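You operate a simulated robot arm through the tools that you are given. There is no shell and no other tool. Be economical: measure what you need, move in short steps, check, and stop when the job is done.

You run a simulated two-armed robot. Do the job below in one go: nothing can be reset, and whatever is moved stays where it is left.

## Task
On the fridge worktop, fold the tea towel in half, so that its two long edges meet.

Only the result counts: the job must be done as asked and must still hold three seconds after the hand-in. Knocking over, shifting, dropping, spilling or breaking anything else fails it. Flat cloth is picked up by pressing the open fingertips on it (5 to 10 N) and closing them slowly along it; thin cloth reads only 2 to 8 mm in the jaws.

## Robot
Two 7-joint arms with two-finger parallel grippers on one trunk, on a base that drives. Base frame: it is fixed to the floor where the robot stands at the start and does not move with it; the origin is under the middle of the robot, x ahead of it, y to its left, z up; the surface under the hand at the start is at about z = 0.91. Lengths are in m, angles in degrees, forces in N, time in s.
The left shoulder is at the start at [0.073, 0.182, 1.086], the right one opposite. With the tool pointing down near the work surface each hand reaches from about 0.28 to 0.74 m from the robot's upright axis, wherever it stands, measured 20 degrees to its own side. Places, roughly: fridge worktop [0.6, -0.1, 0.9]. Payload 3.91 kg a hand.
The tool frame of a hand sits at the grasp point between the pads (the TCP): z along the fingers, y along the line on which they close. The tips reach 0.03 m beyond it. The gripper opens to 0.11 m. The fingers are 0.02 m wide and 0.01 m thick; the gripper's body (0.048 by 0.112 m) begins 0.055 m behind the TCP.
Orientation is that of the tool frame in the base frame, as a unit quaternion [x, y, z, w]. With the fingers straight down and closing along the base's y, the tool's x points along the base's -x, its y along +y and its z along -z.

## Interface
- The arms move only by the tool drive_tool. It takes "left_moves", "right_moves" or both (then of equal length, played together; a hand with none holds still); each is a list of rows, each an object (a shift or turn left out is 0, a gripper value left out holds the last) with "linear": the shift along the tool's x, y, z in m, a list of three; "rotation": the turn, a rotation vector about the tool's x, y, z in degrees, a list of three; "grip": the closure, from 0 (fully open) to 1 (shut). In form: [{"linear": [dx, dy, dz], "rotation": [ax, ay, az], "grip": grip}, ...]. A call has 1 to 10 rows; each row shifts and turns the commanded pose from where the row before left it, along the tool's axes as they then stand. Each row takes 0.2 s and may step no farther than 0.05 m and 8.6 degrees from the row before; otherwise, or with a gripper value out of range, the whole call is refused. A pose out of reach is approached as far as the arm can. The call stops where the force on the tool passes 40 N (or 10 N more than at its start, if that is more) or the arm is blocked; 0.2 s more then pass. Each finger travels about 0.072 m/s and halts on what it meets, pressing with about 31 N; the grip force reading is that of the motor and also rises with nothing between the fingers. The clock runs only during rows and for 0.2 s after the last one: add rows that do not move to give the fingers time. It gives the time, the measured TCP pose, the force on the tool (base axes), the opening and the grip force at its end, in the units of the frame above (readings bear some noise), with the torque about the TCP (base axes, N m) and any sound that the robot's microphone picked up.
- Cameras (640 x 400 px; columns grow to the right, rows downward): "scene" is now at [0.2149, -0.0066, 1.2653]; the picture's right is [-0.08, -1.00, 0.00], its down [-0.64, 0.05, -0.77] and it looks along [0.77, -0.06, -0.64] (base axes); focal length 214 px, centre (320, 200). "left" rides on the left gripper at [0.072, -0.017, -0.103] in its tool frame; the picture's right is [0.23, 0.97, 0.00], its down [-0.76, 0.18, -0.62] and it looks along [-0.61, 0.14, 0.78] (tool axes); focal length 222 px, centre (320, 200). "right" rides on the right gripper at [0.072, 0.017, -0.103] in its tool frame; the picture's right is [-0.23, 0.97, 0.00], its down [-0.76, -0.18, -0.62] and it looks along [-0.61, -0.14, 0.78] (tool axes); focal length 222 px, centre (320, 200). There is no depth. A picture from a camera that has moved, and an enlarged one, comes with that camera's place and axes in the base frame and with its lens.
- grab_frame(camera): a new picture of that camera. It takes no simulated time.
- raise_lower(by): slides the trunk up (or, below 0, down) by that many m; the arms and the scene camera ride with it, the base frame stays. It gives what a move gives, with no picture.
- drive_base(legs): drives the robot by 1 to 6 legs, each [ahead, left, turn to the left] in m, m and degrees, along the robot's own axes; the way and the turn of a leg run together, so that a leg with both is an arc; at most 1.5 m and 180 degrees a leg. The arms and the cameras ride along, it lands a little off, and it stops where it bumps. It gives what a move gives.
- aim_head(pan, tilt): turns the head with the scene camera to pan (to the left, within 80 degrees either way) and tilt (down, from -29 to 69), counted from straight ahead of the robot. It gives what a move gives.
- enlarge(camera, box): a new picture of the part [left, top, right, bottom] of that camera's present view, enlarged. It takes no simulated time.
- hand_in(): hands the job in; it is judged then, once.

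Work in short steps. Places have to be worked out from the pictures, the camera data and where the tool is seen: move nearer, look again, correct. Check each grasp and each placing, and mend what went wrong. You have 120 turns and 100 pictures in all, those below and enlarged ones among them. Open the grippers and draw the arms clear of the work before you hand the job in, unless the task says otherwise; then end with one line.

The tools are called after "Call:" as a command line: name --argument value ..., lists and objects as JSON in quotes. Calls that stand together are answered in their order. drive_tool: Moves the arms, as the interface text tells. Its arguments: {"type":"object","properties":{"left_moves":{"type":"array","items":{"type":"object","properties":{"linear":{"type":"array","items":{"type":"number"}},"rotation":{"type":"array","items":{"type":"number"}},"grip":{"type":"number"}}}},"right_moves":{"type":"array","items":{"type":"object","properties":{"linear":{"type":"array","items":{"type":"number"}},"rotation":{"type":"array","items":{"type":"number"}},"grip":{"type":"number"}}}}},"required":[]} The other tools are called the same way: raise_lower (by) slides the trunk up or down; drive_base (legs) drives the base; aim_head (pan, tilt) turns the head that bears the scene camera; grab_frame (camera) takes a picture; enlarge (camera, box) takes an enlarged picture of a part of a camera's view; hand_in () hands the job in.

At the start:

```text
clock: 0.0
left_position: [0.4536, 0.3162, 1.1313]
left_tcp_rot: [0.0, 1.0, 0.0, 0.0]
left_ft_force: [-0.6, -1.2, -0.1]
left_moment: [-0.01, 0.03, -0.02]
left_finger_gap: 0.1099
left_finger_force: 0.1
right_position: [0.4253, -0.0765, 1.1054]
right_tcp_rot: [0.0, 1.0, 0.001, 0.0]
right_ft_force: [0.3, -1.3, 0.1]
right_moment: [0.02, 0.03, 0.0]
right_finger_gap: 0.1101
right_finger_force: 0.1
trunk travel left (down, up): [-0.35, 0.164]
robot x, y, heading: [-0.0021, 0.0007, 0.1]
head pan, tilt: [-4.5, 39.8]
```

scene: 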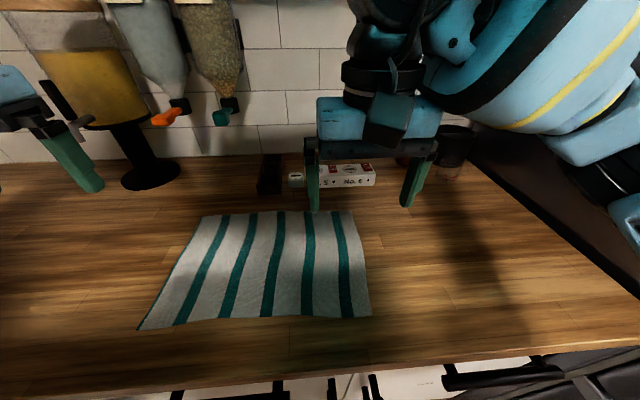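
right: 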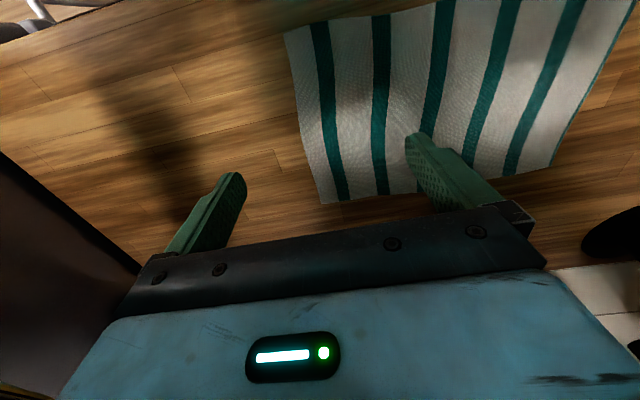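
left: 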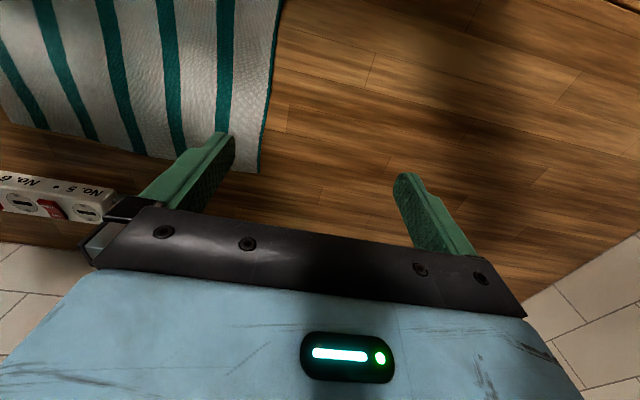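

The towel appears to span about x 0.355–0.60 and y −0.10–0.25, so its long edges run along y. I bring both hands above the near edge's corners, partly closed, and look again.

Call:
drive_tool --left_moves '[{"linear": [0.028, -0.03, 0.02], "grip": 0.3}, {"linear": [0.028, -0.03, 0.02], "grip": 0.6}, {"linear": [0.028, -0.03, 0.03]}, {"linear": [0, 0, 0.03]}, {"linear": [0, 0, 0.02]}, {}]' --right_moves '[{"linear": [0.018, 0.0, 0.02], "grip": 0.3}, {"linear": [0.018, 0.0, 0.02], "grip": 0.6}, {"linear": [0.018, 0.0, 0.02]}, {"linear": [0, 0, 0.02]}, {"linear": [0, 0, 0.02]}, {}]'

Call:
grab_frame --camera "scene"

Call:
grab_frame --camera "left"

Call:
grab_frame --camera "right"

```text
refused: row 3 steps farther than a row can; nothing moved
```

```text
96 pictures are left
camera scene: at [0.2149, -0.0066, 1.2653], right [-0.08, -1.0, 0.0], down [-0.64, 0.05, -0.77], along [0.77, -0.06, -0.64], focal length 214 px, centre (320, 200)
```

scene: 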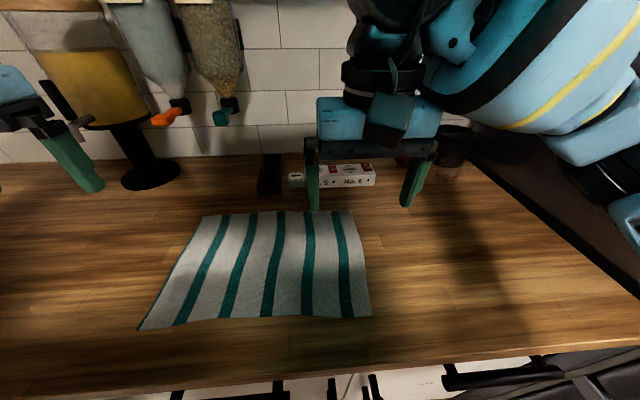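

```text
95 pictures are left
camera left: at [0.3805, 0.2977, 1.2353], right [-0.23, 0.97, 0.0], down [0.76, 0.18, 0.62], along [0.61, 0.14, -0.78], focal length 222 px, centre (320, 200)
```

left: 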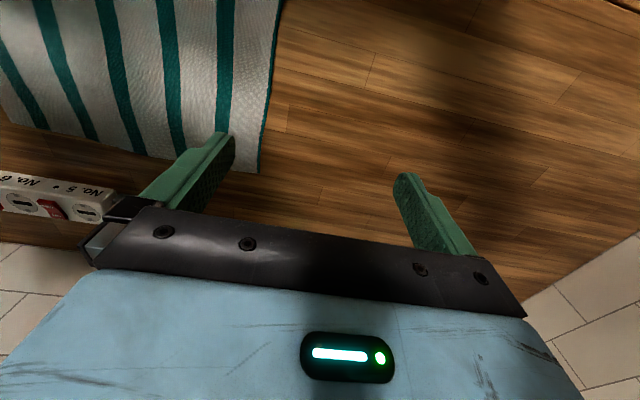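

```text
94 pictures are left
camera right: at [0.3529, -0.0596, 1.2083], right [0.23, 0.97, 0.0], down [0.76, -0.18, 0.62], along [0.61, -0.14, -0.78], focal length 222 px, centre (320, 200)
```

right: 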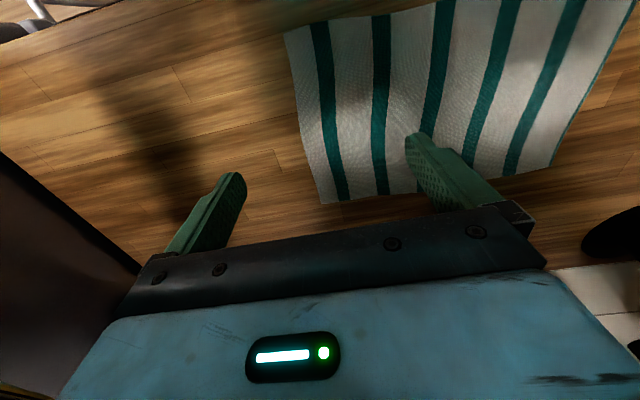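

The wrist views confirm the corners: far ones (0.60, 0.234) and (0.595, −0.105), near right (0.353, −0.098). I redo the approach in smaller steps.

Call:
drive_tool --left_moves '[{"linear": [0.021, -0.024, 0.026], "grip": 0.3}, {"linear": [0.021, -0.024, 0.026], "grip": 0.6}, {"linear": [0.021, -0.024, 0.026]}, {"linear": [0.021, -0.024, 0.026]}, {"linear": [0, 0, 0.026]}, {}]' --right_moves '[{"linear": [0.014, 0.004, 0.021], "grip": 0.3}, {"linear": [0.014, 0.004, 0.021], "grip": 0.6}, {"linear": [0.014, 0.004, 0.021]}, {"linear": [0.014, 0.0, 0.021]}, {"linear": [0, 0, 0.021]}, {}]'

Call:
grab_frame --camera "scene"

Call:
grab_frame --camera "left"

Call:
grab_frame --camera "right"

```text
clock: 1.4
left_position: [0.3667, 0.222, 1.0007]
left_tcp_rot: [-0.001, 1.0, 0.0, 0.0]
left_ft_force: [0.3, -0.2, 0.1]
left_moment: [0.01, 0.0, -0.01]
left_finger_gap: 0.0439
left_finger_force: 0.1
right_position: [0.3689, -0.0624, 0.9985]
right_tcp_rot: [0.0, 1.0, 0.001, 0.001]
right_ft_force: [-0.7, 0.1, 0.1]
right_moment: [0.01, -0.01, -0.02]
right_finger_gap: 0.044
right_finger_force: 0.2
trunk travel left (down, up): [-0.35, 0.164]
robot x, y, heading: [-0.0035, 0.0009, 0.2]
head pan, tilt: [-4.5, 39.8]
```

```text
93 pictures are left
camera scene: at [0.2144, -0.0067, 1.2655], right [-0.08, -1.0, 0.0], down [-0.64, 0.05, -0.77], along [0.77, -0.06, -0.64], focal length 214 px, centre (320, 200)
```

scene: 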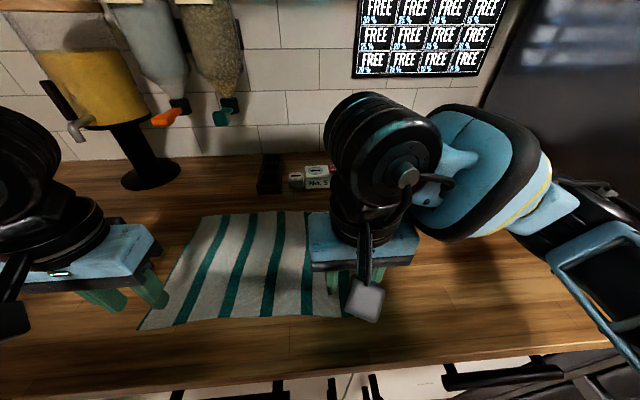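

```text
92 pictures are left
camera left: at [0.2935, 0.2037, 1.1038], right [-0.23, 0.97, 0.0], down [0.76, 0.18, 0.62], along [0.61, 0.14, -0.78], focal length 222 px, centre (320, 200)
```

left: 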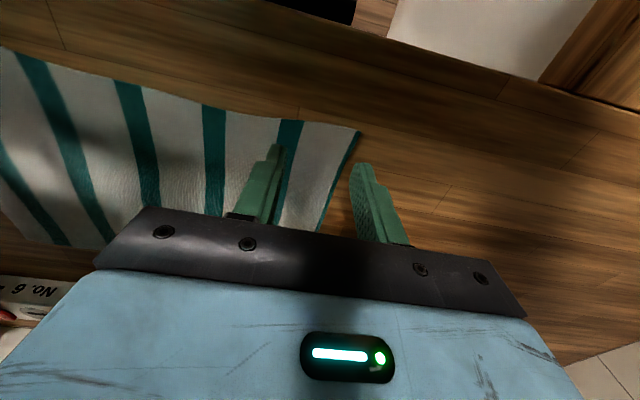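

```text
91 pictures are left
camera right: at [0.2962, -0.0457, 1.1024], right [0.23, 0.97, 0.0], down [0.76, -0.18, 0.62], along [0.61, -0.14, -0.78], focal length 222 px, centre (320, 200)
```

right: 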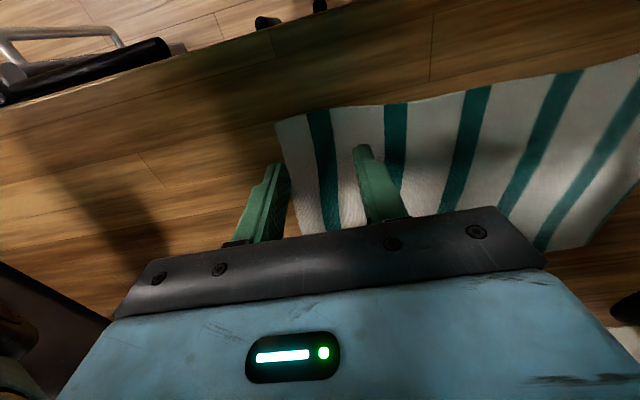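

Near corners are at (0.3595, 0.256) and (0.354, −0.097), and the hands line up well over them. I descend to just above contact.

Call:
drive_tool --left_moves '[{"linear": [-0.004, 0, 0.02]}, {"linear": [0, 0, 0.02]}, {"linear": [0, 0, 0.012]}, {"linear": [0, 0, 0.004]}]' --right_moves '[{"linear": [0, 0, 0.02]}, {"linear": [0, 0, 0.02]}, {"linear": [0, 0, 0.01]}, {"linear": [0, 0, 0.004]}]'

Call:
grab_frame --camera "left"

Call:
grab_frame --camera "right"

```text
clock: 2.4
left_position: [0.371, 0.2192, 0.9456]
left_tcp_rot: [0.0, 1.0, 0.0, 0.0]
left_ft_force: [-0.2, -0.5, -0.7]
left_moment: [0.01, 0.04, 0.02]
left_finger_gap: 0.0439
left_finger_force: 0.1
right_position: [0.3694, -0.0635, 0.9472]
right_tcp_rot: [0.0, 1.0, 0.0, 0.0]
right_ft_force: [-0.3, -0.3, -0.1]
right_moment: [0.0, 0.01, -0.01]
right_finger_gap: 0.0441
right_finger_force: 0.1
trunk travel left (down, up): [-0.35, 0.164]
robot x, y, heading: [0.0002, -0.0012, -0.3]
head pan, tilt: [-4.5, 39.8]
```

```text
90 pictures are left
camera left: at [0.2987, 0.2016, 1.0481], right [-0.23, 0.97, 0.0], down [0.76, 0.18, 0.62], along [0.61, 0.14, -0.78], focal length 222 px, centre (320, 200)
```

left: 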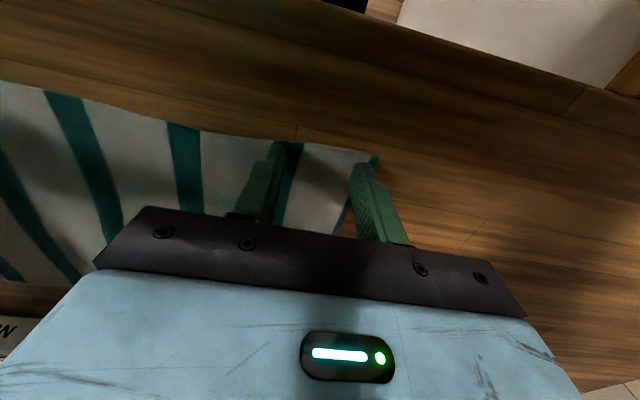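

```text
89 pictures are left
camera right: at [0.2969, -0.0474, 1.0494], right [0.23, 0.97, 0.0], down [0.76, -0.18, 0.62], along [0.61, -0.14, -0.78], focal length 222 px, centre (320, 200)
```

right: 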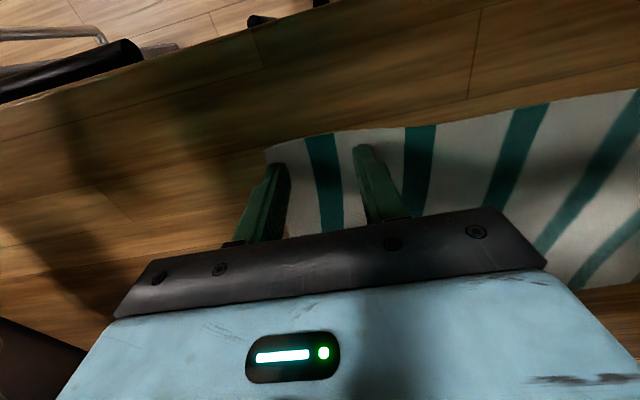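

Both outer fingers are very near the side edges, so I shift each inward about 7 mm and descend gently towards contact.

Call:
drive_tool --left_moves '[{"linear": [0, -0.007, 0]}, {"linear": [0, 0, 0.003]}, {"linear": [0, 0, 0.002]}]' --right_moves '[{"linear": [0, 0.008, 0]}, {"linear": [0, 0, 0.004]}, {"linear": [0, 0, 0.003]}]'

```text
clock: 3.2
left_position: [0.372, 0.2128, 0.9408]
left_tcp_rot: [0.0, 1.0, -0.001, 0.001]
left_ft_force: [0.8, 0.4, 3.1]
left_moment: [0.03, 0.04, 0.01]
left_finger_gap: 0.0437
left_finger_force: 0.1
right_position: [0.3694, -0.0572, 0.9416]
right_tcp_rot: [0.002, 1.0, 0.001, 0.003]
right_ft_force: [3.7, -3.0, 22.7]
right_moment: [-0.4, 0.0, 0.08]
right_finger_gap: 0.0439
right_finger_force: 0.1
trunk travel left (down, up): [-0.35, 0.164]
robot x, y, heading: [0.001, -0.0018, -0.1]
head pan, tilt: [-4.5, 39.8]
```

The left hand just touches (3 N) and the right presses too hard (23 N). I adjust by about a millimetre.

Call:
drive_tool --left_moves '[{"linear": [0, 0, 0.0007]}, {}]' --right_moves '[{"linear": [0, 0, -0.0015]}, {}]'

```text
clock: 3.8
left_position: [0.3719, 0.2127, 0.9417]
left_tcp_rot: [-0.001, 1.0, 0.0, 0.001]
left_ft_force: [-1.2, 2.4, 21.7]
left_moment: [0.16, 0.13, 0.02]
left_finger_gap: 0.0441
left_finger_force: 0.0
right_position: [0.3669, -0.0558, 0.9417]
right_tcp_rot: [0.0, 1.0, 0.0, -0.001]
right_ft_force: [3.5, -0.5, 10.2]
right_moment: [-0.06, -0.04, 0.02]
right_finger_gap: 0.0438
right_finger_force: 0.0
trunk travel left (down, up): [-0.35, 0.164]
robot x, y, heading: [0.0002, -0.0009, -0.0]
head pan, tilt: [-4.5, 39.8]
```

Right is at 10 N and left at 22 N; I ease the left by under a millimetre and the right slightly.

Call:
drive_tool --left_moves '[{"linear": [0, 0, -0.0008]}, {}]' --right_moves '[{"linear": [0, 0, -0.0002]}, {}]'

```text
clock: 4.4
left_position: [0.3722, 0.2128, 0.9411]
left_tcp_rot: [0.0, 1.0, 0.0, 0.001]
left_ft_force: [0.7, -0.2, 22.0]
left_moment: [0.12, 0.02, 0.0]
left_finger_gap: 0.0438
left_finger_force: 0.0
right_position: [0.3683, -0.057, 0.9418]
right_tcp_rot: [0.0, 1.0, 0.0, 0.001]
right_ft_force: [-0.3, 1.0, 3.3]
right_moment: [0.03, 0.06, -0.03]
right_finger_gap: 0.0442
right_finger_force: 0.0
trunk travel left (down, up): [-0.35, 0.164]
robot x, y, heading: [-0.0009, 0.0001, -0.1]
head pan, tilt: [-4.5, 39.8]
```

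Left still reads 22 N and right 3 N; I trim again.

Call:
drive_tool --left_moves '[{"linear": [0, 0, -0.001]}, {}]' --right_moves '[{"linear": [0, 0, 0.0003]}, {}]'

```text
clock: 5.0
left_position: [0.3717, 0.2131, 0.9418]
left_tcp_rot: [0.0, 1.0, 0.0, 0.0]
left_ft_force: [0.8, -2.7, 8.9]
left_moment: [-0.05, 0.0, 0.01]
left_finger_gap: 0.0441
left_finger_force: 0.0
right_position: [0.3675, -0.0571, 0.9414]
right_tcp_rot: [0.0, 1.0, 0.001, 0.001]
right_ft_force: [-0.6, 1.6, 5.8]
right_moment: [-0.03, 0.07, 0.02]
right_finger_gap: 0.0441
right_finger_force: 0.0
trunk travel left (down, up): [-0.35, 0.164]
robot x, y, heading: [0.0009, -0.0035, -0.0]
head pan, tilt: [-4.5, 39.8]
```

Left 8.9 N, right 5.8 N: both in the window. I close slowly along the cloth.

Call:
drive_tool --left_moves '[{"grip": 0.64}, {"grip": 0.68}, {"grip": 0.72}, {"grip": 0.76}, {"grip": 0.8}, {"grip": 0.84}, {"grip": 0.88}, {"grip": 0.92}, {"grip": 0.96}, {"grip": 1.0}]' --right_moves '[{"grip": 0.64}, {"grip": 0.68}, {"grip": 0.72}, {"grip": 0.76}, {"grip": 0.8}, {"grip": 0.84}, {"grip": 0.88}, {"grip": 0.92}, {"grip": 0.96}, {"grip": 1.0}]'

Call:
grab_frame --camera "left"

Call:
grab_frame --camera "right"

```text
clock: 7.2
left_position: [0.3721, 0.2127, 0.9405]
left_tcp_rot: [0.001, 1.0, -0.001, 0.001]
left_ft_force: [0.3, -5.8, 2.2]
left_moment: [-0.2, 0.04, -0.02]
left_finger_gap: 0.0021
left_finger_force: 30.6
right_position: [0.3668, -0.056, 0.9417]
right_tcp_rot: [0.0, 1.0, 0.001, 0.0]
right_ft_force: [-0.3, 5.4, 6.6]
right_moment: [0.14, 0.04, -0.01]
right_finger_gap: 0.0023
right_finger_force: 31.0
trunk travel left (down, up): [-0.35, 0.164]
robot x, y, heading: [-0.0004, -0.0, -0.0]
head pan, tilt: [-4.5, 39.8]
```

```text
88 pictures are left
camera left: at [0.2993, 0.195, 1.0453], right [-0.23, 0.97, 0.0], down [0.76, 0.18, 0.62], along [0.61, 0.14, -0.78], focal length 222 px, centre (320, 200)
```

left: 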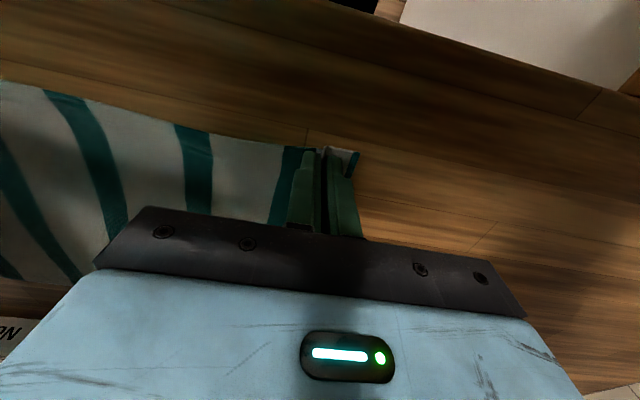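

```text
87 pictures are left
camera right: at [0.2957, -0.0395, 1.0447], right [0.23, 0.97, 0.0], down [0.76, -0.18, 0.62], along [0.61, -0.14, -0.78], focal length 222 px, centre (320, 200)
```

right: 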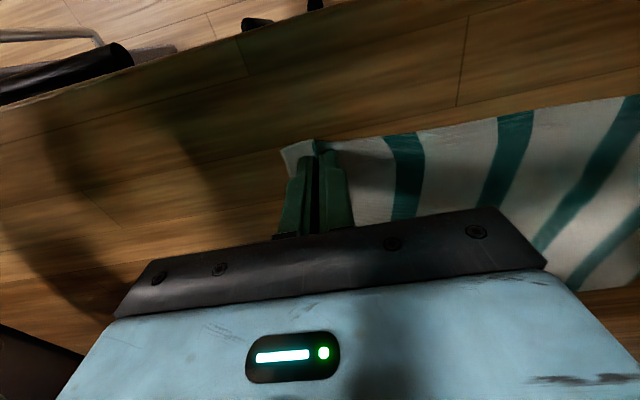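

The near-edge grasp holds (2 mm), but folding towards the wall would need the fingers to end up pointing back at the robot. Folding far edge to near lets me tilt the fingers forward naturally, so I let this edge go by opening in place, which spreads the cloth back.

Call:
drive_tool --left_moves '[{"grip": 0.95}, {"grip": 0.9}, {"grip": 0.85}, {"grip": 0.8}, {"grip": 0.75}, {"grip": 0.7}, {"grip": 0.65}, {"grip": 0.6}, {"grip": 0.55}, {}]' --right_moves '[{"grip": 0.95}, {"grip": 0.9}, {"grip": 0.85}, {"grip": 0.8}, {"grip": 0.75}, {"grip": 0.7}, {"grip": 0.65}, {"grip": 0.6}, {"grip": 0.55}, {}]'

Call:
drive_tool --left_moves '[{"linear": [0, 0, -0.01]}, {"linear": [0, 0, -0.03]}, {"linear": [-0.03, 0, -0.03]}, {"linear": [-0.04, 0, -0.01]}, {"linear": [-0.04, 0, 0]}, {"linear": [-0.04, 0, 0]}, {"linear": [-0.04, 0, 0]}, {"linear": [-0.03, 0, 0], "grip": 0.65}, {}]' --right_moves '[{"linear": [0, 0, -0.01]}, {"linear": [0, 0, -0.03]}, {"linear": [-0.03, 0, -0.03]}, {"linear": [-0.04, 0, -0.01]}, {"linear": [-0.04, 0, 0]}, {"linear": [-0.04, 0, 0]}, {"linear": [-0.04, 0, 0]}, {"linear": [-0.03, 0, 0], "grip": 0.65}, {}]'

Call:
grab_frame --camera "scene"

Call:
grab_frame --camera "left"

Call:
grab_frame --camera "right"

```text
clock: 9.4
left_position: [0.3725, 0.2128, 0.941]
left_tcp_rot: [0.001, 1.0, 0.0, 0.001]
left_ft_force: [1.6, -1.0, 2.5]
left_moment: [0.0, -0.05, 0.03]
left_finger_gap: 0.0488
left_finger_force: 0.0
right_position: [0.3678, -0.0579, 0.9408]
right_tcp_rot: [0.0, 1.0, -0.001, 0.001]
right_ft_force: [0.4, 2.4, 8.8]
right_moment: [-0.03, 0.04, 0.01]
right_finger_gap: 0.0467
right_finger_force: 0.0
trunk travel left (down, up): [-0.35, 0.164]
robot x, y, heading: [0.0025, 0.0022, -0.2]
head pan, tilt: [-4.5, 39.8]
```

```text
clock: 11.4
left_position: [0.5909, 0.2148, 1.024]
left_tcp_rot: [-0.003, 1.0, 0.0, 0.001]
left_ft_force: [0.6, -0.9, 0.1]
left_moment: [0.04, -0.04, -0.02]
left_finger_gap: 0.0384
left_finger_force: 0.1
right_position: [0.5872, -0.0584, 1.0213]
right_tcp_rot: [0.001, 1.0, 0.0, 0.001]
right_ft_force: [0.0, 0.9, 0.4]
right_moment: [0.03, -0.04, 0.0]
right_finger_gap: 0.0385
right_finger_force: 0.0
trunk travel left (down, up): [-0.35, 0.164]
robot x, y, heading: [-0.002, 0.0019, 0.2]
head pan, tilt: [-4.5, 39.8]
```

```text
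86 pictures are left
camera scene: at [0.2136, -0.0072, 1.2656], right [-0.08, -1.0, 0.0], down [-0.64, 0.05, -0.77], along [0.77, -0.06, -0.64], focal length 214 px, centre (320, 200)
```

scene: 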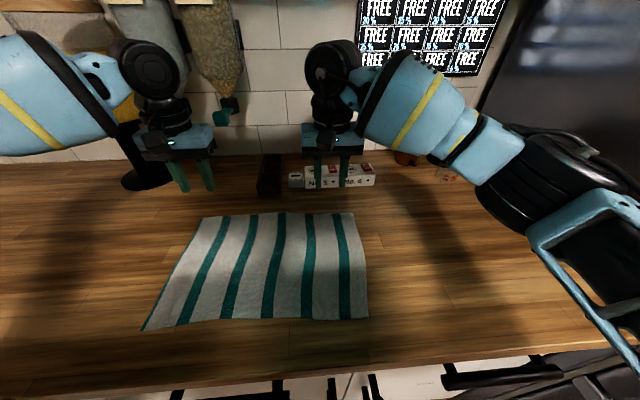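

```text
85 pictures are left
camera left: at [0.5187, 0.1967, 1.1271], right [-0.23, 0.97, 0.0], down [0.76, 0.18, 0.62], along [0.61, 0.14, -0.78], focal length 222 px, centre (320, 200)
```

left: 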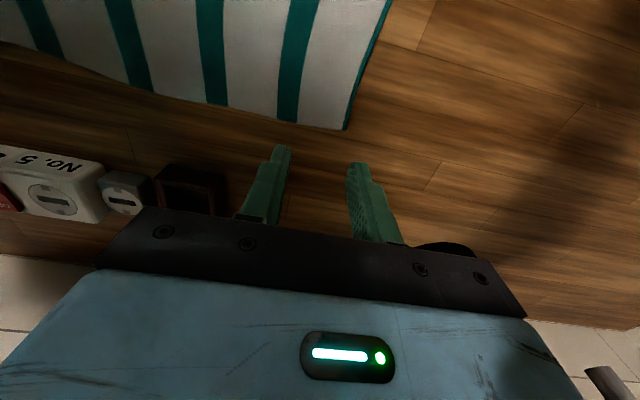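

```text
84 pictures are left
camera right: at [0.5145, -0.0411, 1.1244], right [0.23, 0.97, 0.0], down [0.76, -0.18, 0.62], along [0.61, -0.14, -0.78], focal length 222 px, centre (320, 200)
```

right: 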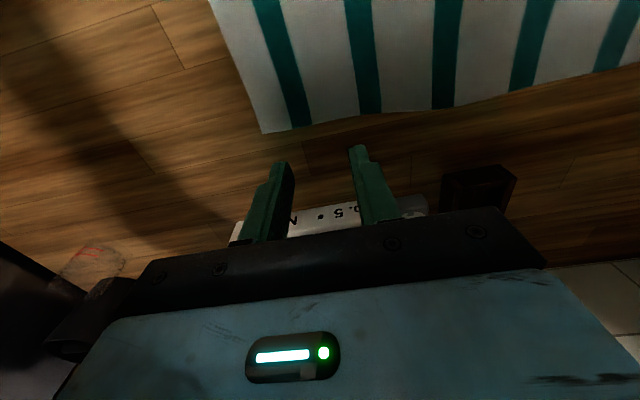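

The towel sprang back flat. Far corners are now about (0.595, 0.240) and (0.586, −0.116), near corners (0.358, 0.250) and (0.347, −0.093). I centre the hands on the far edge and descend to just above it.

Call:
drive_tool --left_moves '[{"linear": [0, -0.01, 0.02]}, {"linear": [0, 0, 0.02]}, {"linear": [0, 0, 0.02]}, {"linear": [0, 0, 0.012]}, {"linear": [0, 0, 0.006]}, {}]' --right_moves '[{"linear": [0, -0.021, 0.02]}, {"linear": [0, 0, 0.02]}, {"linear": [0, 0, 0.02]}, {"linear": [0, 0, 0.012]}, {"linear": [0, 0, 0.004]}, {}]'

Call:
grab_frame --camera "left"

Call:
grab_frame --camera "right"

```text
clock: 12.8
left_position: [0.5927, 0.2172, 0.9437]
left_tcp_rot: [0.0, 1.0, 0.0, -0.001]
left_ft_force: [1.1, 0.4, 0.9]
left_moment: [0.01, 0.0, 0.01]
left_finger_gap: 0.0384
left_finger_force: 0.1
left hand out of reach, approached as far as the arm can: row 1
right_position: [0.5915, -0.0787, 0.9441]
right_tcp_rot: [0.001, 1.0, 0.0, 0.0]
right_ft_force: [0.0, -0.5, -0.2]
right_moment: [-0.03, 0.02, 0.02]
right_finger_gap: 0.0385
right_finger_force: 0.1
trunk travel left (down, up): [-0.35, 0.164]
robot x, y, heading: [0.0016, 0.0028, -0.2]
head pan, tilt: [-4.5, 39.8]
```

```text
83 pictures are left
camera left: at [0.5212, 0.1986, 1.0467], right [-0.23, 0.97, 0.0], down [0.76, 0.18, 0.62], along [0.61, 0.14, -0.78], focal length 222 px, centre (320, 200)
```

left: 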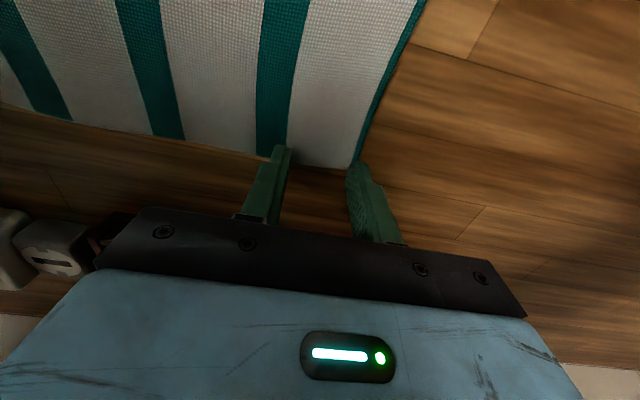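

```text
82 pictures are left
camera right: at [0.5176, -0.062, 1.0468], right [0.23, 0.97, 0.0], down [0.76, -0.18, 0.62], along [0.61, -0.14, -0.78], focal length 222 px, centre (320, 200)
```

right: 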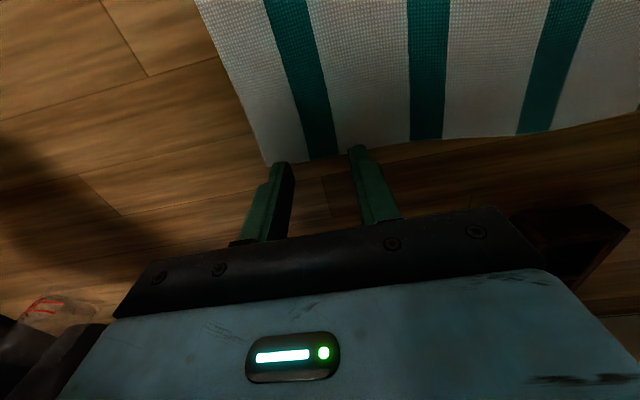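

Overlap with the edge is only about 7 mm and the left hand sits too far out. I move both about 6 mm back towards the robot and the left 12 mm inward.

Call:
drive_tool --left_moves '[{"linear": [0.006, -0.006, 0]}, {"linear": [0, -0.006, 0]}, {}]' --right_moves '[{"linear": [0.006, 0.003, 0]}, {}, {}]'

Call:
grab_frame --camera "left"

```text
clock: 13.6
left_position: [0.587, 0.205, 0.9439]
left_tcp_rot: [0.0, 1.0, 0.001, 0.0]
left_ft_force: [-0.5, 0.0, -0.4]
left_moment: [-0.02, 0.01, 0.01]
left_finger_gap: 0.0384
left_finger_force: 0.1
right_position: [0.5829, -0.0758, 0.9445]
right_tcp_rot: [0.0, 1.0, 0.0, 0.0]
right_ft_force: [0.1, 0.6, -0.1]
right_moment: [-0.01, -0.01, -0.02]
right_finger_gap: 0.0385
right_finger_force: 0.1
trunk travel left (down, up): [-0.35, 0.164]
robot x, y, heading: [-0.0009, -0.0013, -0.1]
head pan, tilt: [-4.5, 39.8]
```

```text
81 pictures are left
camera left: at [0.5147, 0.1862, 1.0475], right [-0.23, 0.97, 0.0], down [0.76, 0.18, 0.62], along [0.61, 0.14, -0.78], focal length 222 px, centre (320, 200)
```

left: 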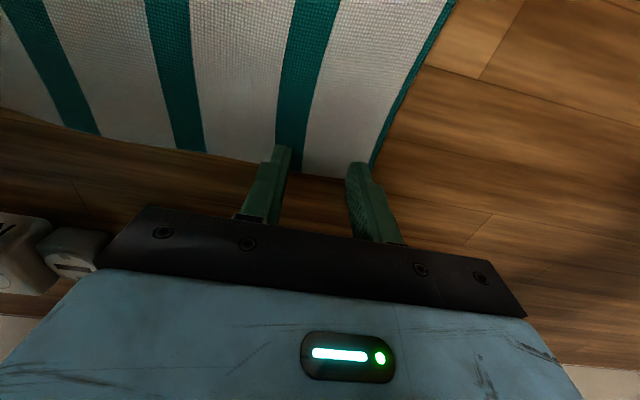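

Well aligned now. I press down in small steps.

Call:
drive_tool --left_moves '[{"linear": [0, 0, 0.0015]}, {"linear": [0, 0, 0.001]}, {}]' --right_moves '[{"linear": [0, 0, 0.0015]}, {"linear": [0, 0, 0.001]}, {}]'

```text
clock: 14.4
left_position: [0.5875, 0.2034, 0.9427]
left_tcp_rot: [0.0, 1.0, 0.0, 0.0]
left_ft_force: [0.3, -0.1, 0.0]
left_moment: [-0.01, -0.03, 0.01]
left_finger_gap: 0.0385
left_finger_force: 0.3
right_position: [0.5835, -0.075, 0.9417]
right_tcp_rot: [0.0, 1.0, 0.0, 0.0]
right_ft_force: [0.9, 0.4, 1.6]
right_moment: [-0.02, -0.01, -0.03]
right_finger_gap: 0.0384
right_finger_force: 0.0
trunk travel left (down, up): [-0.35, 0.164]
robot x, y, heading: [0.001, 0.0012, 0.1]
head pan, tilt: [-4.5, 39.8]
```

Not quite in contact on the left, lightly on the right; a little lower.

Call:
drive_tool --left_moves '[{"linear": [0, 0, 0.0012]}, {}]' --right_moves '[{"linear": [0, 0, 0.0005]}, {}]'

```text
clock: 15.0
left_position: [0.588, 0.2024, 0.9417]
left_tcp_rot: [0.0, 1.0, 0.0, 0.0]
left_ft_force: [0.0, 1.2, 1.1]
left_moment: [0.03, 0.02, 0.0]
left_finger_gap: 0.0383
left_finger_force: 0.0
right_position: [0.5833, -0.0744, 0.9426]
right_tcp_rot: [-0.001, 1.0, 0.0, 0.0]
right_ft_force: [-0.6, -0.7, 2.0]
right_moment: [-0.03, 0.01, 0.0]
right_finger_gap: 0.0385
right_finger_force: 0.0
trunk travel left (down, up): [-0.35, 0.164]
robot x, y, heading: [-0.0041, -0.0016, -0.2]
head pan, tilt: [-4.5, 39.8]
```

Contact is starting on both (1–2 N); another half millimetre.

Call:
drive_tool --left_moves '[{"linear": [0, 0, 0.0005]}, {}]' --right_moves '[{"linear": [0, 0, 0.0004]}, {}]'

```text
clock: 15.6
left_position: [0.588, 0.2042, 0.9418]
left_tcp_rot: [0.0, 1.0, 0.0, 0.0]
left_ft_force: [1.8, 1.4, 6.1]
left_moment: [0.05, -0.06, -0.03]
left_finger_gap: 0.0382
left_finger_force: 0.1
right_position: [0.5823, -0.0754, 0.9412]
right_tcp_rot: [0.0, 1.0, 0.0, 0.0]
right_ft_force: [-0.5, -1.2, 1.4]
right_moment: [0.0, 0.0, -0.02]
right_finger_gap: 0.0386
right_finger_force: 0.1
trunk travel left (down, up): [-0.35, 0.164]
robot x, y, heading: [0.0011, -0.0005, 0.1]
head pan, tilt: [-4.5, 39.8]
```

Left is at 6 N; right needs a touch more.

Call:
drive_tool --right_moves '[{"linear": [0, 0, 0.0005]}, {}]'

```text
clock: 16.2
left_position: [0.588, 0.2025, 0.9422]
left_tcp_rot: [0.0, 1.0, 0.001, 0.001]
left_ft_force: [2.0, 0.9, 7.7]
left_moment: [0.08, -0.1, 0.02]
left_finger_gap: 0.0383
left_finger_force: 0.1
right_position: [0.5821, -0.0732, 0.9415]
right_tcp_rot: [0.0, 1.0, 0.0, 0.002]
right_ft_force: [1.5, -1.3, 3.6]
right_moment: [-0.07, 0.03, 0.0]
right_finger_gap: 0.0387
right_finger_force: 0.1
trunk travel left (down, up): [-0.35, 0.164]
robot x, y, heading: [-0.0015, -0.0003, -0.2]
head pan, tilt: [-4.5, 39.8]
```

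Left 7.7 N, right 3.6 N. I add a hair on the right and close slowly.

Call:
drive_tool --left_moves '[{}, {"grip": 0.69}, {"grip": 0.73}, {"grip": 0.77}, {"grip": 0.81}, {"grip": 0.85}, {"grip": 0.89}, {"grip": 0.93}, {"grip": 0.97}, {"grip": 1.0}]' --right_moves '[{"linear": [0, 0, 0.0003]}, {"grip": 0.69}, {"grip": 0.73}, {"grip": 0.77}, {"grip": 0.81}, {"grip": 0.85}, {"grip": 0.89}, {"grip": 0.93}, {"grip": 0.97}, {"grip": 1.0}]'

Call:
grab_frame --camera "left"

Call:
grab_frame --camera "right"

```text
clock: 18.4
left_position: [0.5875, 0.2027, 0.9412]
left_tcp_rot: [0.001, 1.0, -0.001, 0.0]
left_ft_force: [-0.5, -9.9, 7.9]
left_moment: [-0.25, -0.01, 0.0]
left_finger_gap: 0.0022
left_finger_force: 31.0
right_position: [0.5815, -0.0733, 0.942]
right_tcp_rot: [-0.001, 1.0, 0.001, 0.002]
right_ft_force: [0.0, 8.8, 6.5]
right_moment: [0.28, 0.01, -0.05]
right_finger_gap: 0.0017
right_finger_force: 30.9
trunk travel left (down, up): [-0.35, 0.164]
robot x, y, heading: [-0.0028, -0.0019, 0.2]
head pan, tilt: [-4.5, 39.8]
```

```text
80 pictures are left
camera left: at [0.5141, 0.1846, 1.0449], right [-0.23, 0.97, 0.0], down [0.76, 0.18, 0.62], along [0.61, 0.14, -0.78], focal length 222 px, centre (320, 200)
```

left: 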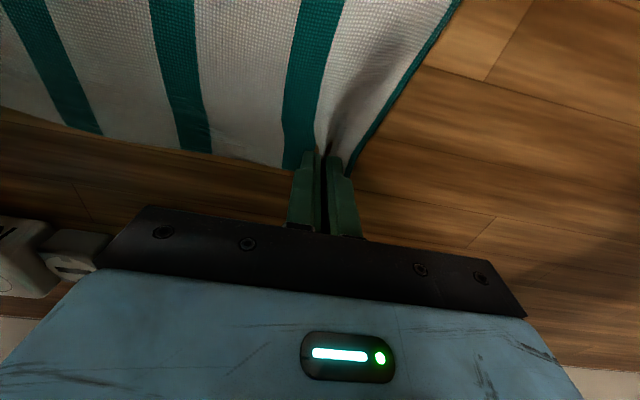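

```text
79 pictures are left
camera right: at [0.5094, -0.0573, 1.0447], right [0.23, 0.97, 0.0], down [0.76, -0.18, 0.62], along [0.61, -0.14, -0.78], focal length 222 px, centre (320, 200)
```

right: 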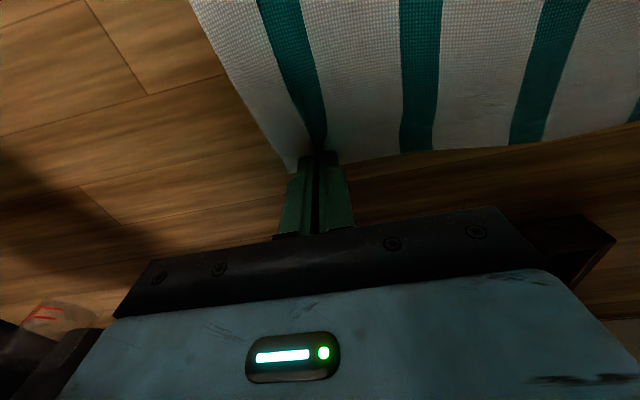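

Both have pinched a pucker at the edge. I lift 4 cm and check.

Call:
drive_tool --left_moves '[{"linear": [0.002, 0, -0.01]}, {"linear": [0.004, 0, -0.015]}, {"linear": [0.006, 0, -0.015]}, {}]' --right_moves '[{"linear": [0.002, 0, -0.01]}, {"linear": [0.004, 0, -0.015]}, {"linear": [0.006, 0, -0.015]}, {}]'

Call:
grab_frame --camera "scene"

Call:
grab_frame --camera "right"

```text
clock: 19.4
left_position: [0.5775, 0.2049, 0.9796]
left_tcp_rot: [0.0, 1.0, -0.001, 0.0]
left_ft_force: [-0.3, -13.5, 0.7]
left_moment: [-0.47, 0.01, 0.01]
left_finger_gap: 0.0025
left_finger_force: 30.8
right_position: [0.5705, -0.0738, 0.9808]
right_tcp_rot: [0.0, 1.0, 0.001, 0.0]
right_ft_force: [0.1, 14.4, 0.0]
right_moment: [0.41, -0.05, -0.05]
right_finger_gap: 0.0021
right_finger_force: 30.2
trunk travel left (down, up): [-0.35, 0.164]
robot x, y, heading: [-0.0018, 0.0019, 0.2]
head pan, tilt: [-4.5, 39.8]
```

```text
78 pictures are left
camera scene: at [0.2153, -0.0066, 1.2653], right [-0.08, -1.0, 0.0], down [-0.64, 0.05, -0.77], along [0.77, -0.06, -0.64], focal length 214 px, centre (320, 200)
```

scene: 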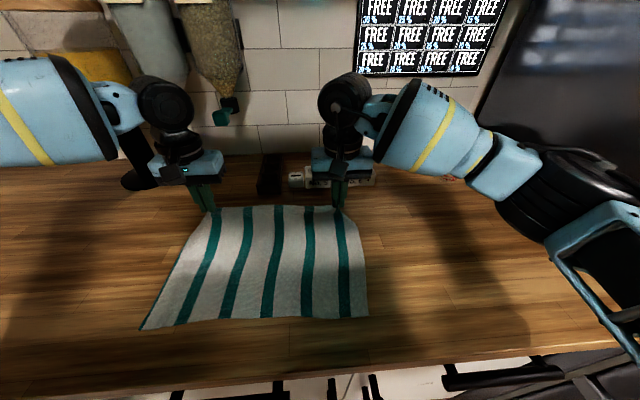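

```text
77 pictures are left
camera right: at [0.4971, -0.0574, 1.0839], right [0.23, 0.97, 0.0], down [0.76, -0.18, 0.62], along [0.61, -0.14, -0.78], focal length 222 px, centre (320, 200)
```

right: 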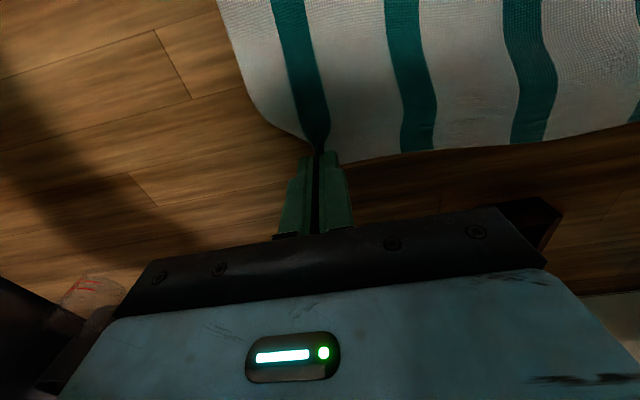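

Cloth is held and lifted, with 14 N of tension between the hands, so I ease them 4 mm inward each while raising and starting to tilt the fingers forward.

Call:
drive_tool --left_moves '[{"linear": [0.012, -0.002, -0.012], "rotation": [0, -8, 0]}, {"linear": [0.0102, -0.002, -0.0136], "rotation": [0, -8, 0]}, {"linear": [0.0082, 0, -0.0148], "rotation": [0, -8, 0]}, {}]' --right_moves '[{"linear": [0.012, 0.002, -0.012], "rotation": [0, -8, 0]}, {"linear": [0.0102, 0.002, -0.0136], "rotation": [0, -8, 0]}, {"linear": [0.0082, 0, -0.0148], "rotation": [0, -8, 0]}, {}]'

Call:
grab_frame --camera "scene"

```text
clock: 20.4
left_position: [0.5408, 0.2017, 1.0152]
left_tcp_rot: [-0.001, 0.978, 0.0, 0.207]
left_ft_force: [0.5, -3.9, -0.7]
left_moment: [-0.16, 0.03, -0.07]
left_finger_gap: 0.0023
left_finger_force: 31.0
right_position: [0.5348, -0.0712, 1.0151]
right_tcp_rot: [0.002, 0.978, -0.001, 0.208]
right_ft_force: [0.1, 3.9, -0.1]
right_moment: [0.15, 0.0, 0.05]
right_finger_gap: 0.0018
right_finger_force: 30.8
trunk travel left (down, up): [-0.35, 0.164]
robot x, y, heading: [0.001, -0.0004, -0.0]
head pan, tilt: [-4.5, 39.8]
```

```text
76 pictures are left
camera scene: at [0.2159, -0.0065, 1.2651], right [-0.08, -1.0, 0.0], down [-0.64, 0.05, -0.77], along [0.77, -0.06, -0.64], focal length 214 px, centre (320, 200)
```

scene: 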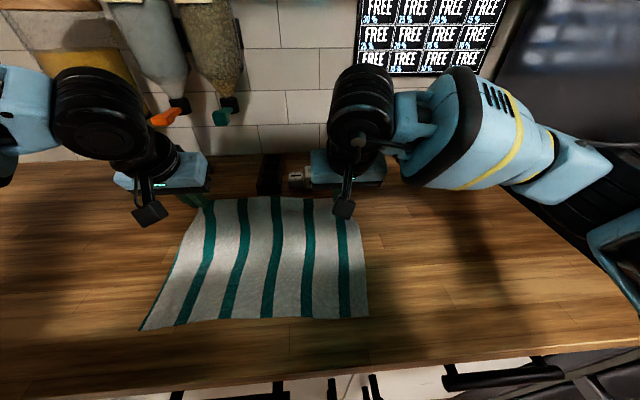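

Tension is down to 4 N and tips are at about (0.55, 0.988). I back the base 0.08 m to carry the edge over and make room, then check.

Call:
drive_base --legs '[[-0.08, 0, 0]]'

Call:
grab_frame --camera "scene"

```text
clock: 21.4
left_position: [0.4627, 0.2025, 1.0157]
left_tcp_rot: [0.0, 0.978, 0.0, 0.207]
left_ft_force: [-0.3, -2.7, 0.4]
left_moment: [-0.11, -0.01, -0.05]
left_finger_gap: 0.0019
left_finger_force: 31.2
right_position: [0.4544, -0.0708, 1.0157]
right_tcp_rot: [0.0, 0.978, 0.0, 0.208]
right_ft_force: [0.0, 3.2, -0.4]
right_moment: [0.08, 0.01, 0.04]
right_finger_gap: 0.002
right_finger_force: 30.5
trunk travel left (down, up): [-0.35, 0.164]
robot x, y, heading: [-0.077, 0.0014, -0.2]
head pan, tilt: [-4.5, 39.8]
```

```text
75 pictures are left
camera scene: at [0.1361, -0.0067, 1.2655], right [-0.08, -1.0, 0.0], down [-0.64, 0.05, -0.77], along [0.77, -0.06, -0.64], focal length 214 px, centre (320, 200)
```

scene: 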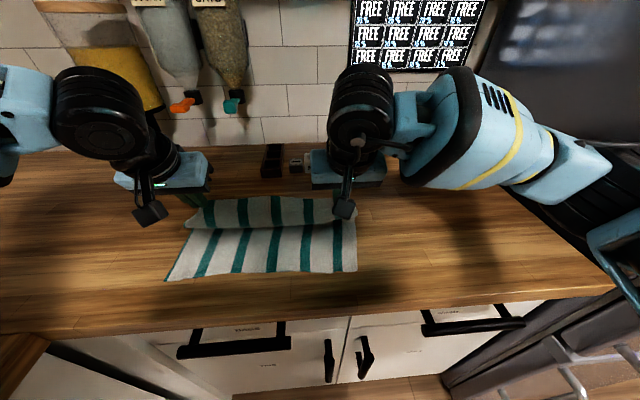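

The fold is forming well and the lower half stayed put. I back another 0.08 m.

Call:
drive_base --legs '[[-0.08, 0, 0]]'

Call:
grab_frame --camera "scene"

Call:
grab_frame --camera "left"

Call:
grab_frame --camera "right"

```text
clock: 22.5
left_position: [0.3831, 0.202, 1.0159]
left_tcp_rot: [-0.001, 0.978, 0.0, 0.208]
left_ft_force: [-0.6, -2.7, -0.2]
left_moment: [-0.04, 0.02, 0.0]
left_finger_gap: 0.002
left_finger_force: 30.7
right_position: [0.3759, -0.0701, 1.0159]
right_tcp_rot: [-0.001, 0.978, 0.0, 0.208]
right_ft_force: [-0.5, 3.2, -0.7]
right_moment: [0.07, -0.03, 0.02]
right_finger_gap: 0.002
right_finger_force: 30.9
trunk travel left (down, up): [-0.35, 0.164]
robot x, y, heading: [-0.1569, -0.0006, 0.4]
head pan, tilt: [-4.5, 39.8]
```

```text
74 pictures are left
camera scene: at [0.0568, -0.0064, 1.2655], right [-0.08, -1.0, 0.0], down [-0.64, 0.05, -0.77], along [0.77, -0.06, -0.64], focal length 214 px, centre (320, 200)
```

scene: 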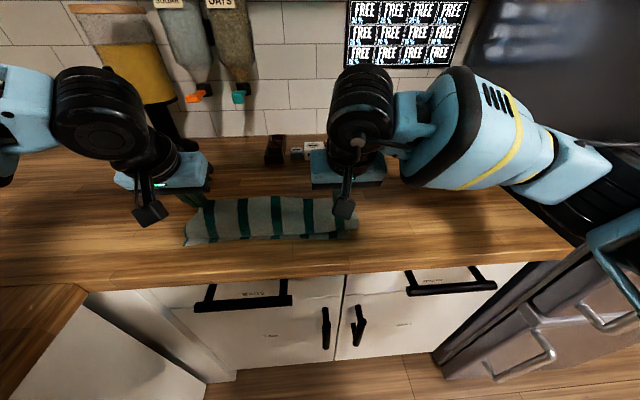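

```text
73 pictures are left
camera left: at [0.2746, 0.184, 1.0808], right [-0.21, 0.97, -0.09], down [0.44, 0.18, 0.88], along [0.87, 0.14, -0.47], focal length 222 px, centre (320, 200)
```

left: 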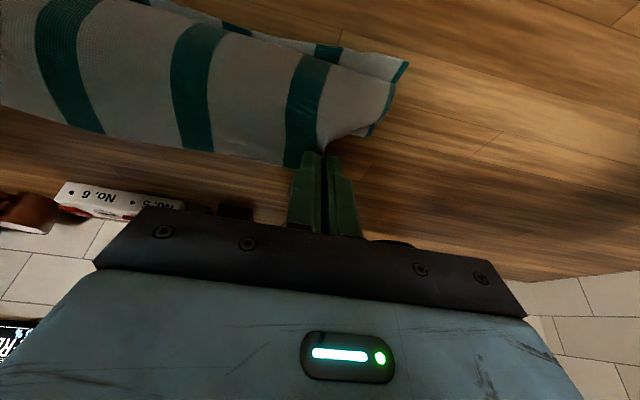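

```text
72 pictures are left
camera right: at [0.2685, -0.0531, 1.0807], right [0.21, 0.97, 0.09], down [0.44, -0.18, 0.88], along [0.87, -0.14, -0.47], focal length 222 px, centre (320, 200)
```

right: 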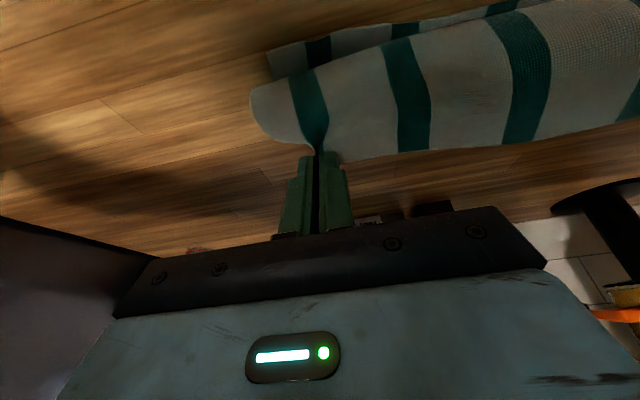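

Near corners of the lower layer remain at (0.359, 0.251) and (0.354, −0.093). I tilt further to 48° and lower towards them, shifting both 13 mm to +y so the corners match.

Call:
drive_tool --left_moves '[{"linear": [0.0199, 0.0045, 0.0134], "rotation": [0, -8, 0]}, {"linear": [0.0215, 0.0045, 0.0105], "rotation": [0, -8, 0]}, {"linear": [0.0228, 0.0045, 0.0074], "rotation": [0, -8, 0]}, {}]' --right_moves '[{"linear": [0.0199, 0.0045, 0.0134], "rotation": [0, -8, 0]}, {"linear": [0.0215, 0.0045, 0.0105], "rotation": [0, -8, 0]}, {"linear": [0.0228, 0.0045, 0.0074], "rotation": [0, -8, 0]}, {}]'

Call:
grab_frame --camera "scene"

Call:
grab_frame --camera "left"

Call:
grab_frame --camera "right"

```text
clock: 23.5
left_position: [0.3442, 0.2136, 0.9543]
left_tcp_rot: [-0.002, 0.913, 0.0, 0.407]
left_ft_force: [-0.4, -0.3, 0.3]
left_moment: [0.02, -0.01, -0.03]
left_finger_gap: 0.002
left_finger_force: 31.2
right_position: [0.339, -0.0532, 0.9541]
right_tcp_rot: [0.0, 0.913, 0.001, 0.407]
right_ft_force: [0.5, 0.0, 0.4]
right_moment: [-0.03, 0.02, -0.01]
right_finger_gap: 0.0019
right_finger_force: 31.0
trunk travel left (down, up): [-0.35, 0.164]
robot x, y, heading: [-0.1588, 0.0015, 0.0]
head pan, tilt: [-4.5, 39.8]
```

```text
71 pictures are left
camera scene: at [0.0575, -0.0068, 1.2654], right [-0.08, -1.0, 0.0], down [-0.64, 0.05, -0.77], along [0.77, -0.06, -0.64], focal length 214 px, centre (320, 200)
```

scene: 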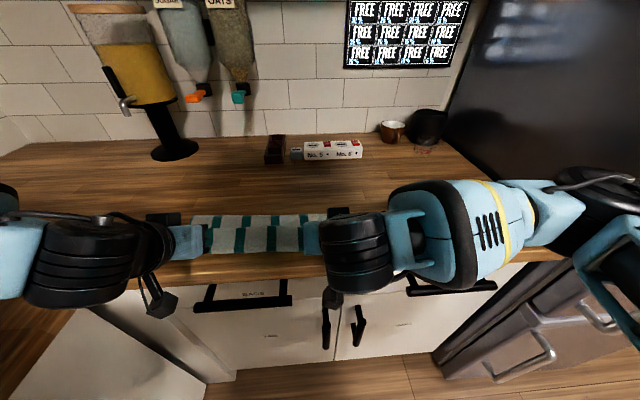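

```text
70 pictures are left
camera left: at [0.2193, 0.1949, 0.9705], right [-0.15, 0.97, -0.17], down [0.05, 0.18, 0.98], along [0.99, 0.14, -0.07], focal length 222 px, centre (320, 200)
```

left: 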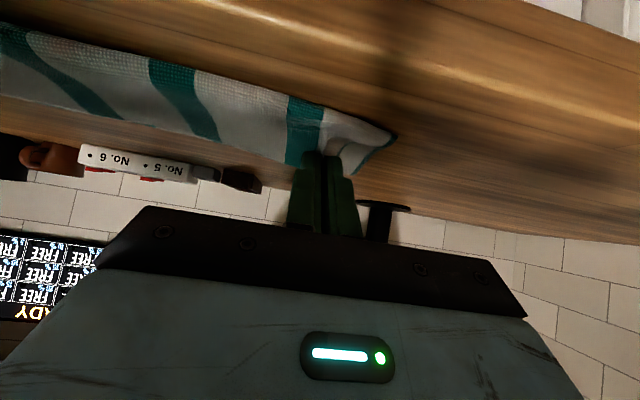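

```text
69 pictures are left
camera right: at [0.2134, -0.0372, 0.9687], right [0.15, 0.97, 0.17], down [0.05, -0.18, 0.98], along [0.99, -0.14, -0.07], focal length 222 px, centre (320, 200)
```

right: 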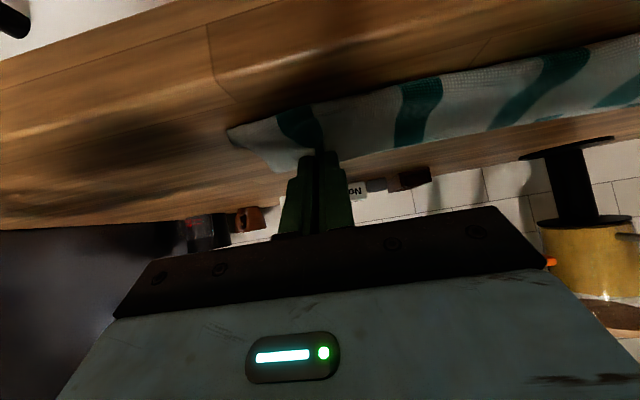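

Let me zoom the scene to see how the upper layer lies between the hands.

Call:
enlarge --camera "scene" --box '[150, 190, 400, 290]'

```text
2.56 times, centred on (275, 240) of scene
camera zoom: at [0.0575, -0.0068, 1.2654], right [-0.08, -1.0, 0.0], down [-0.64, 0.05, -0.77], along [0.77, -0.06, -0.64], focal length 549 px, centre (435, 98)
```

zoom: 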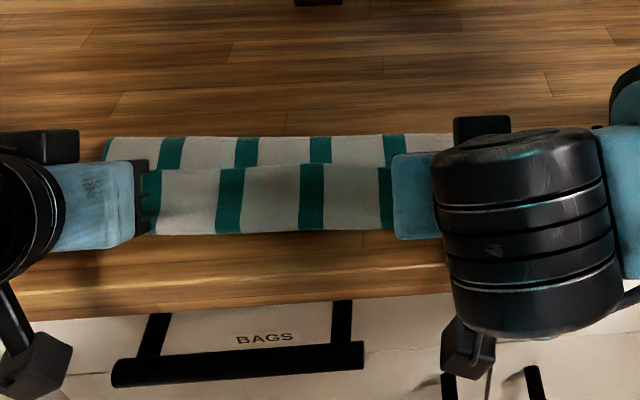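

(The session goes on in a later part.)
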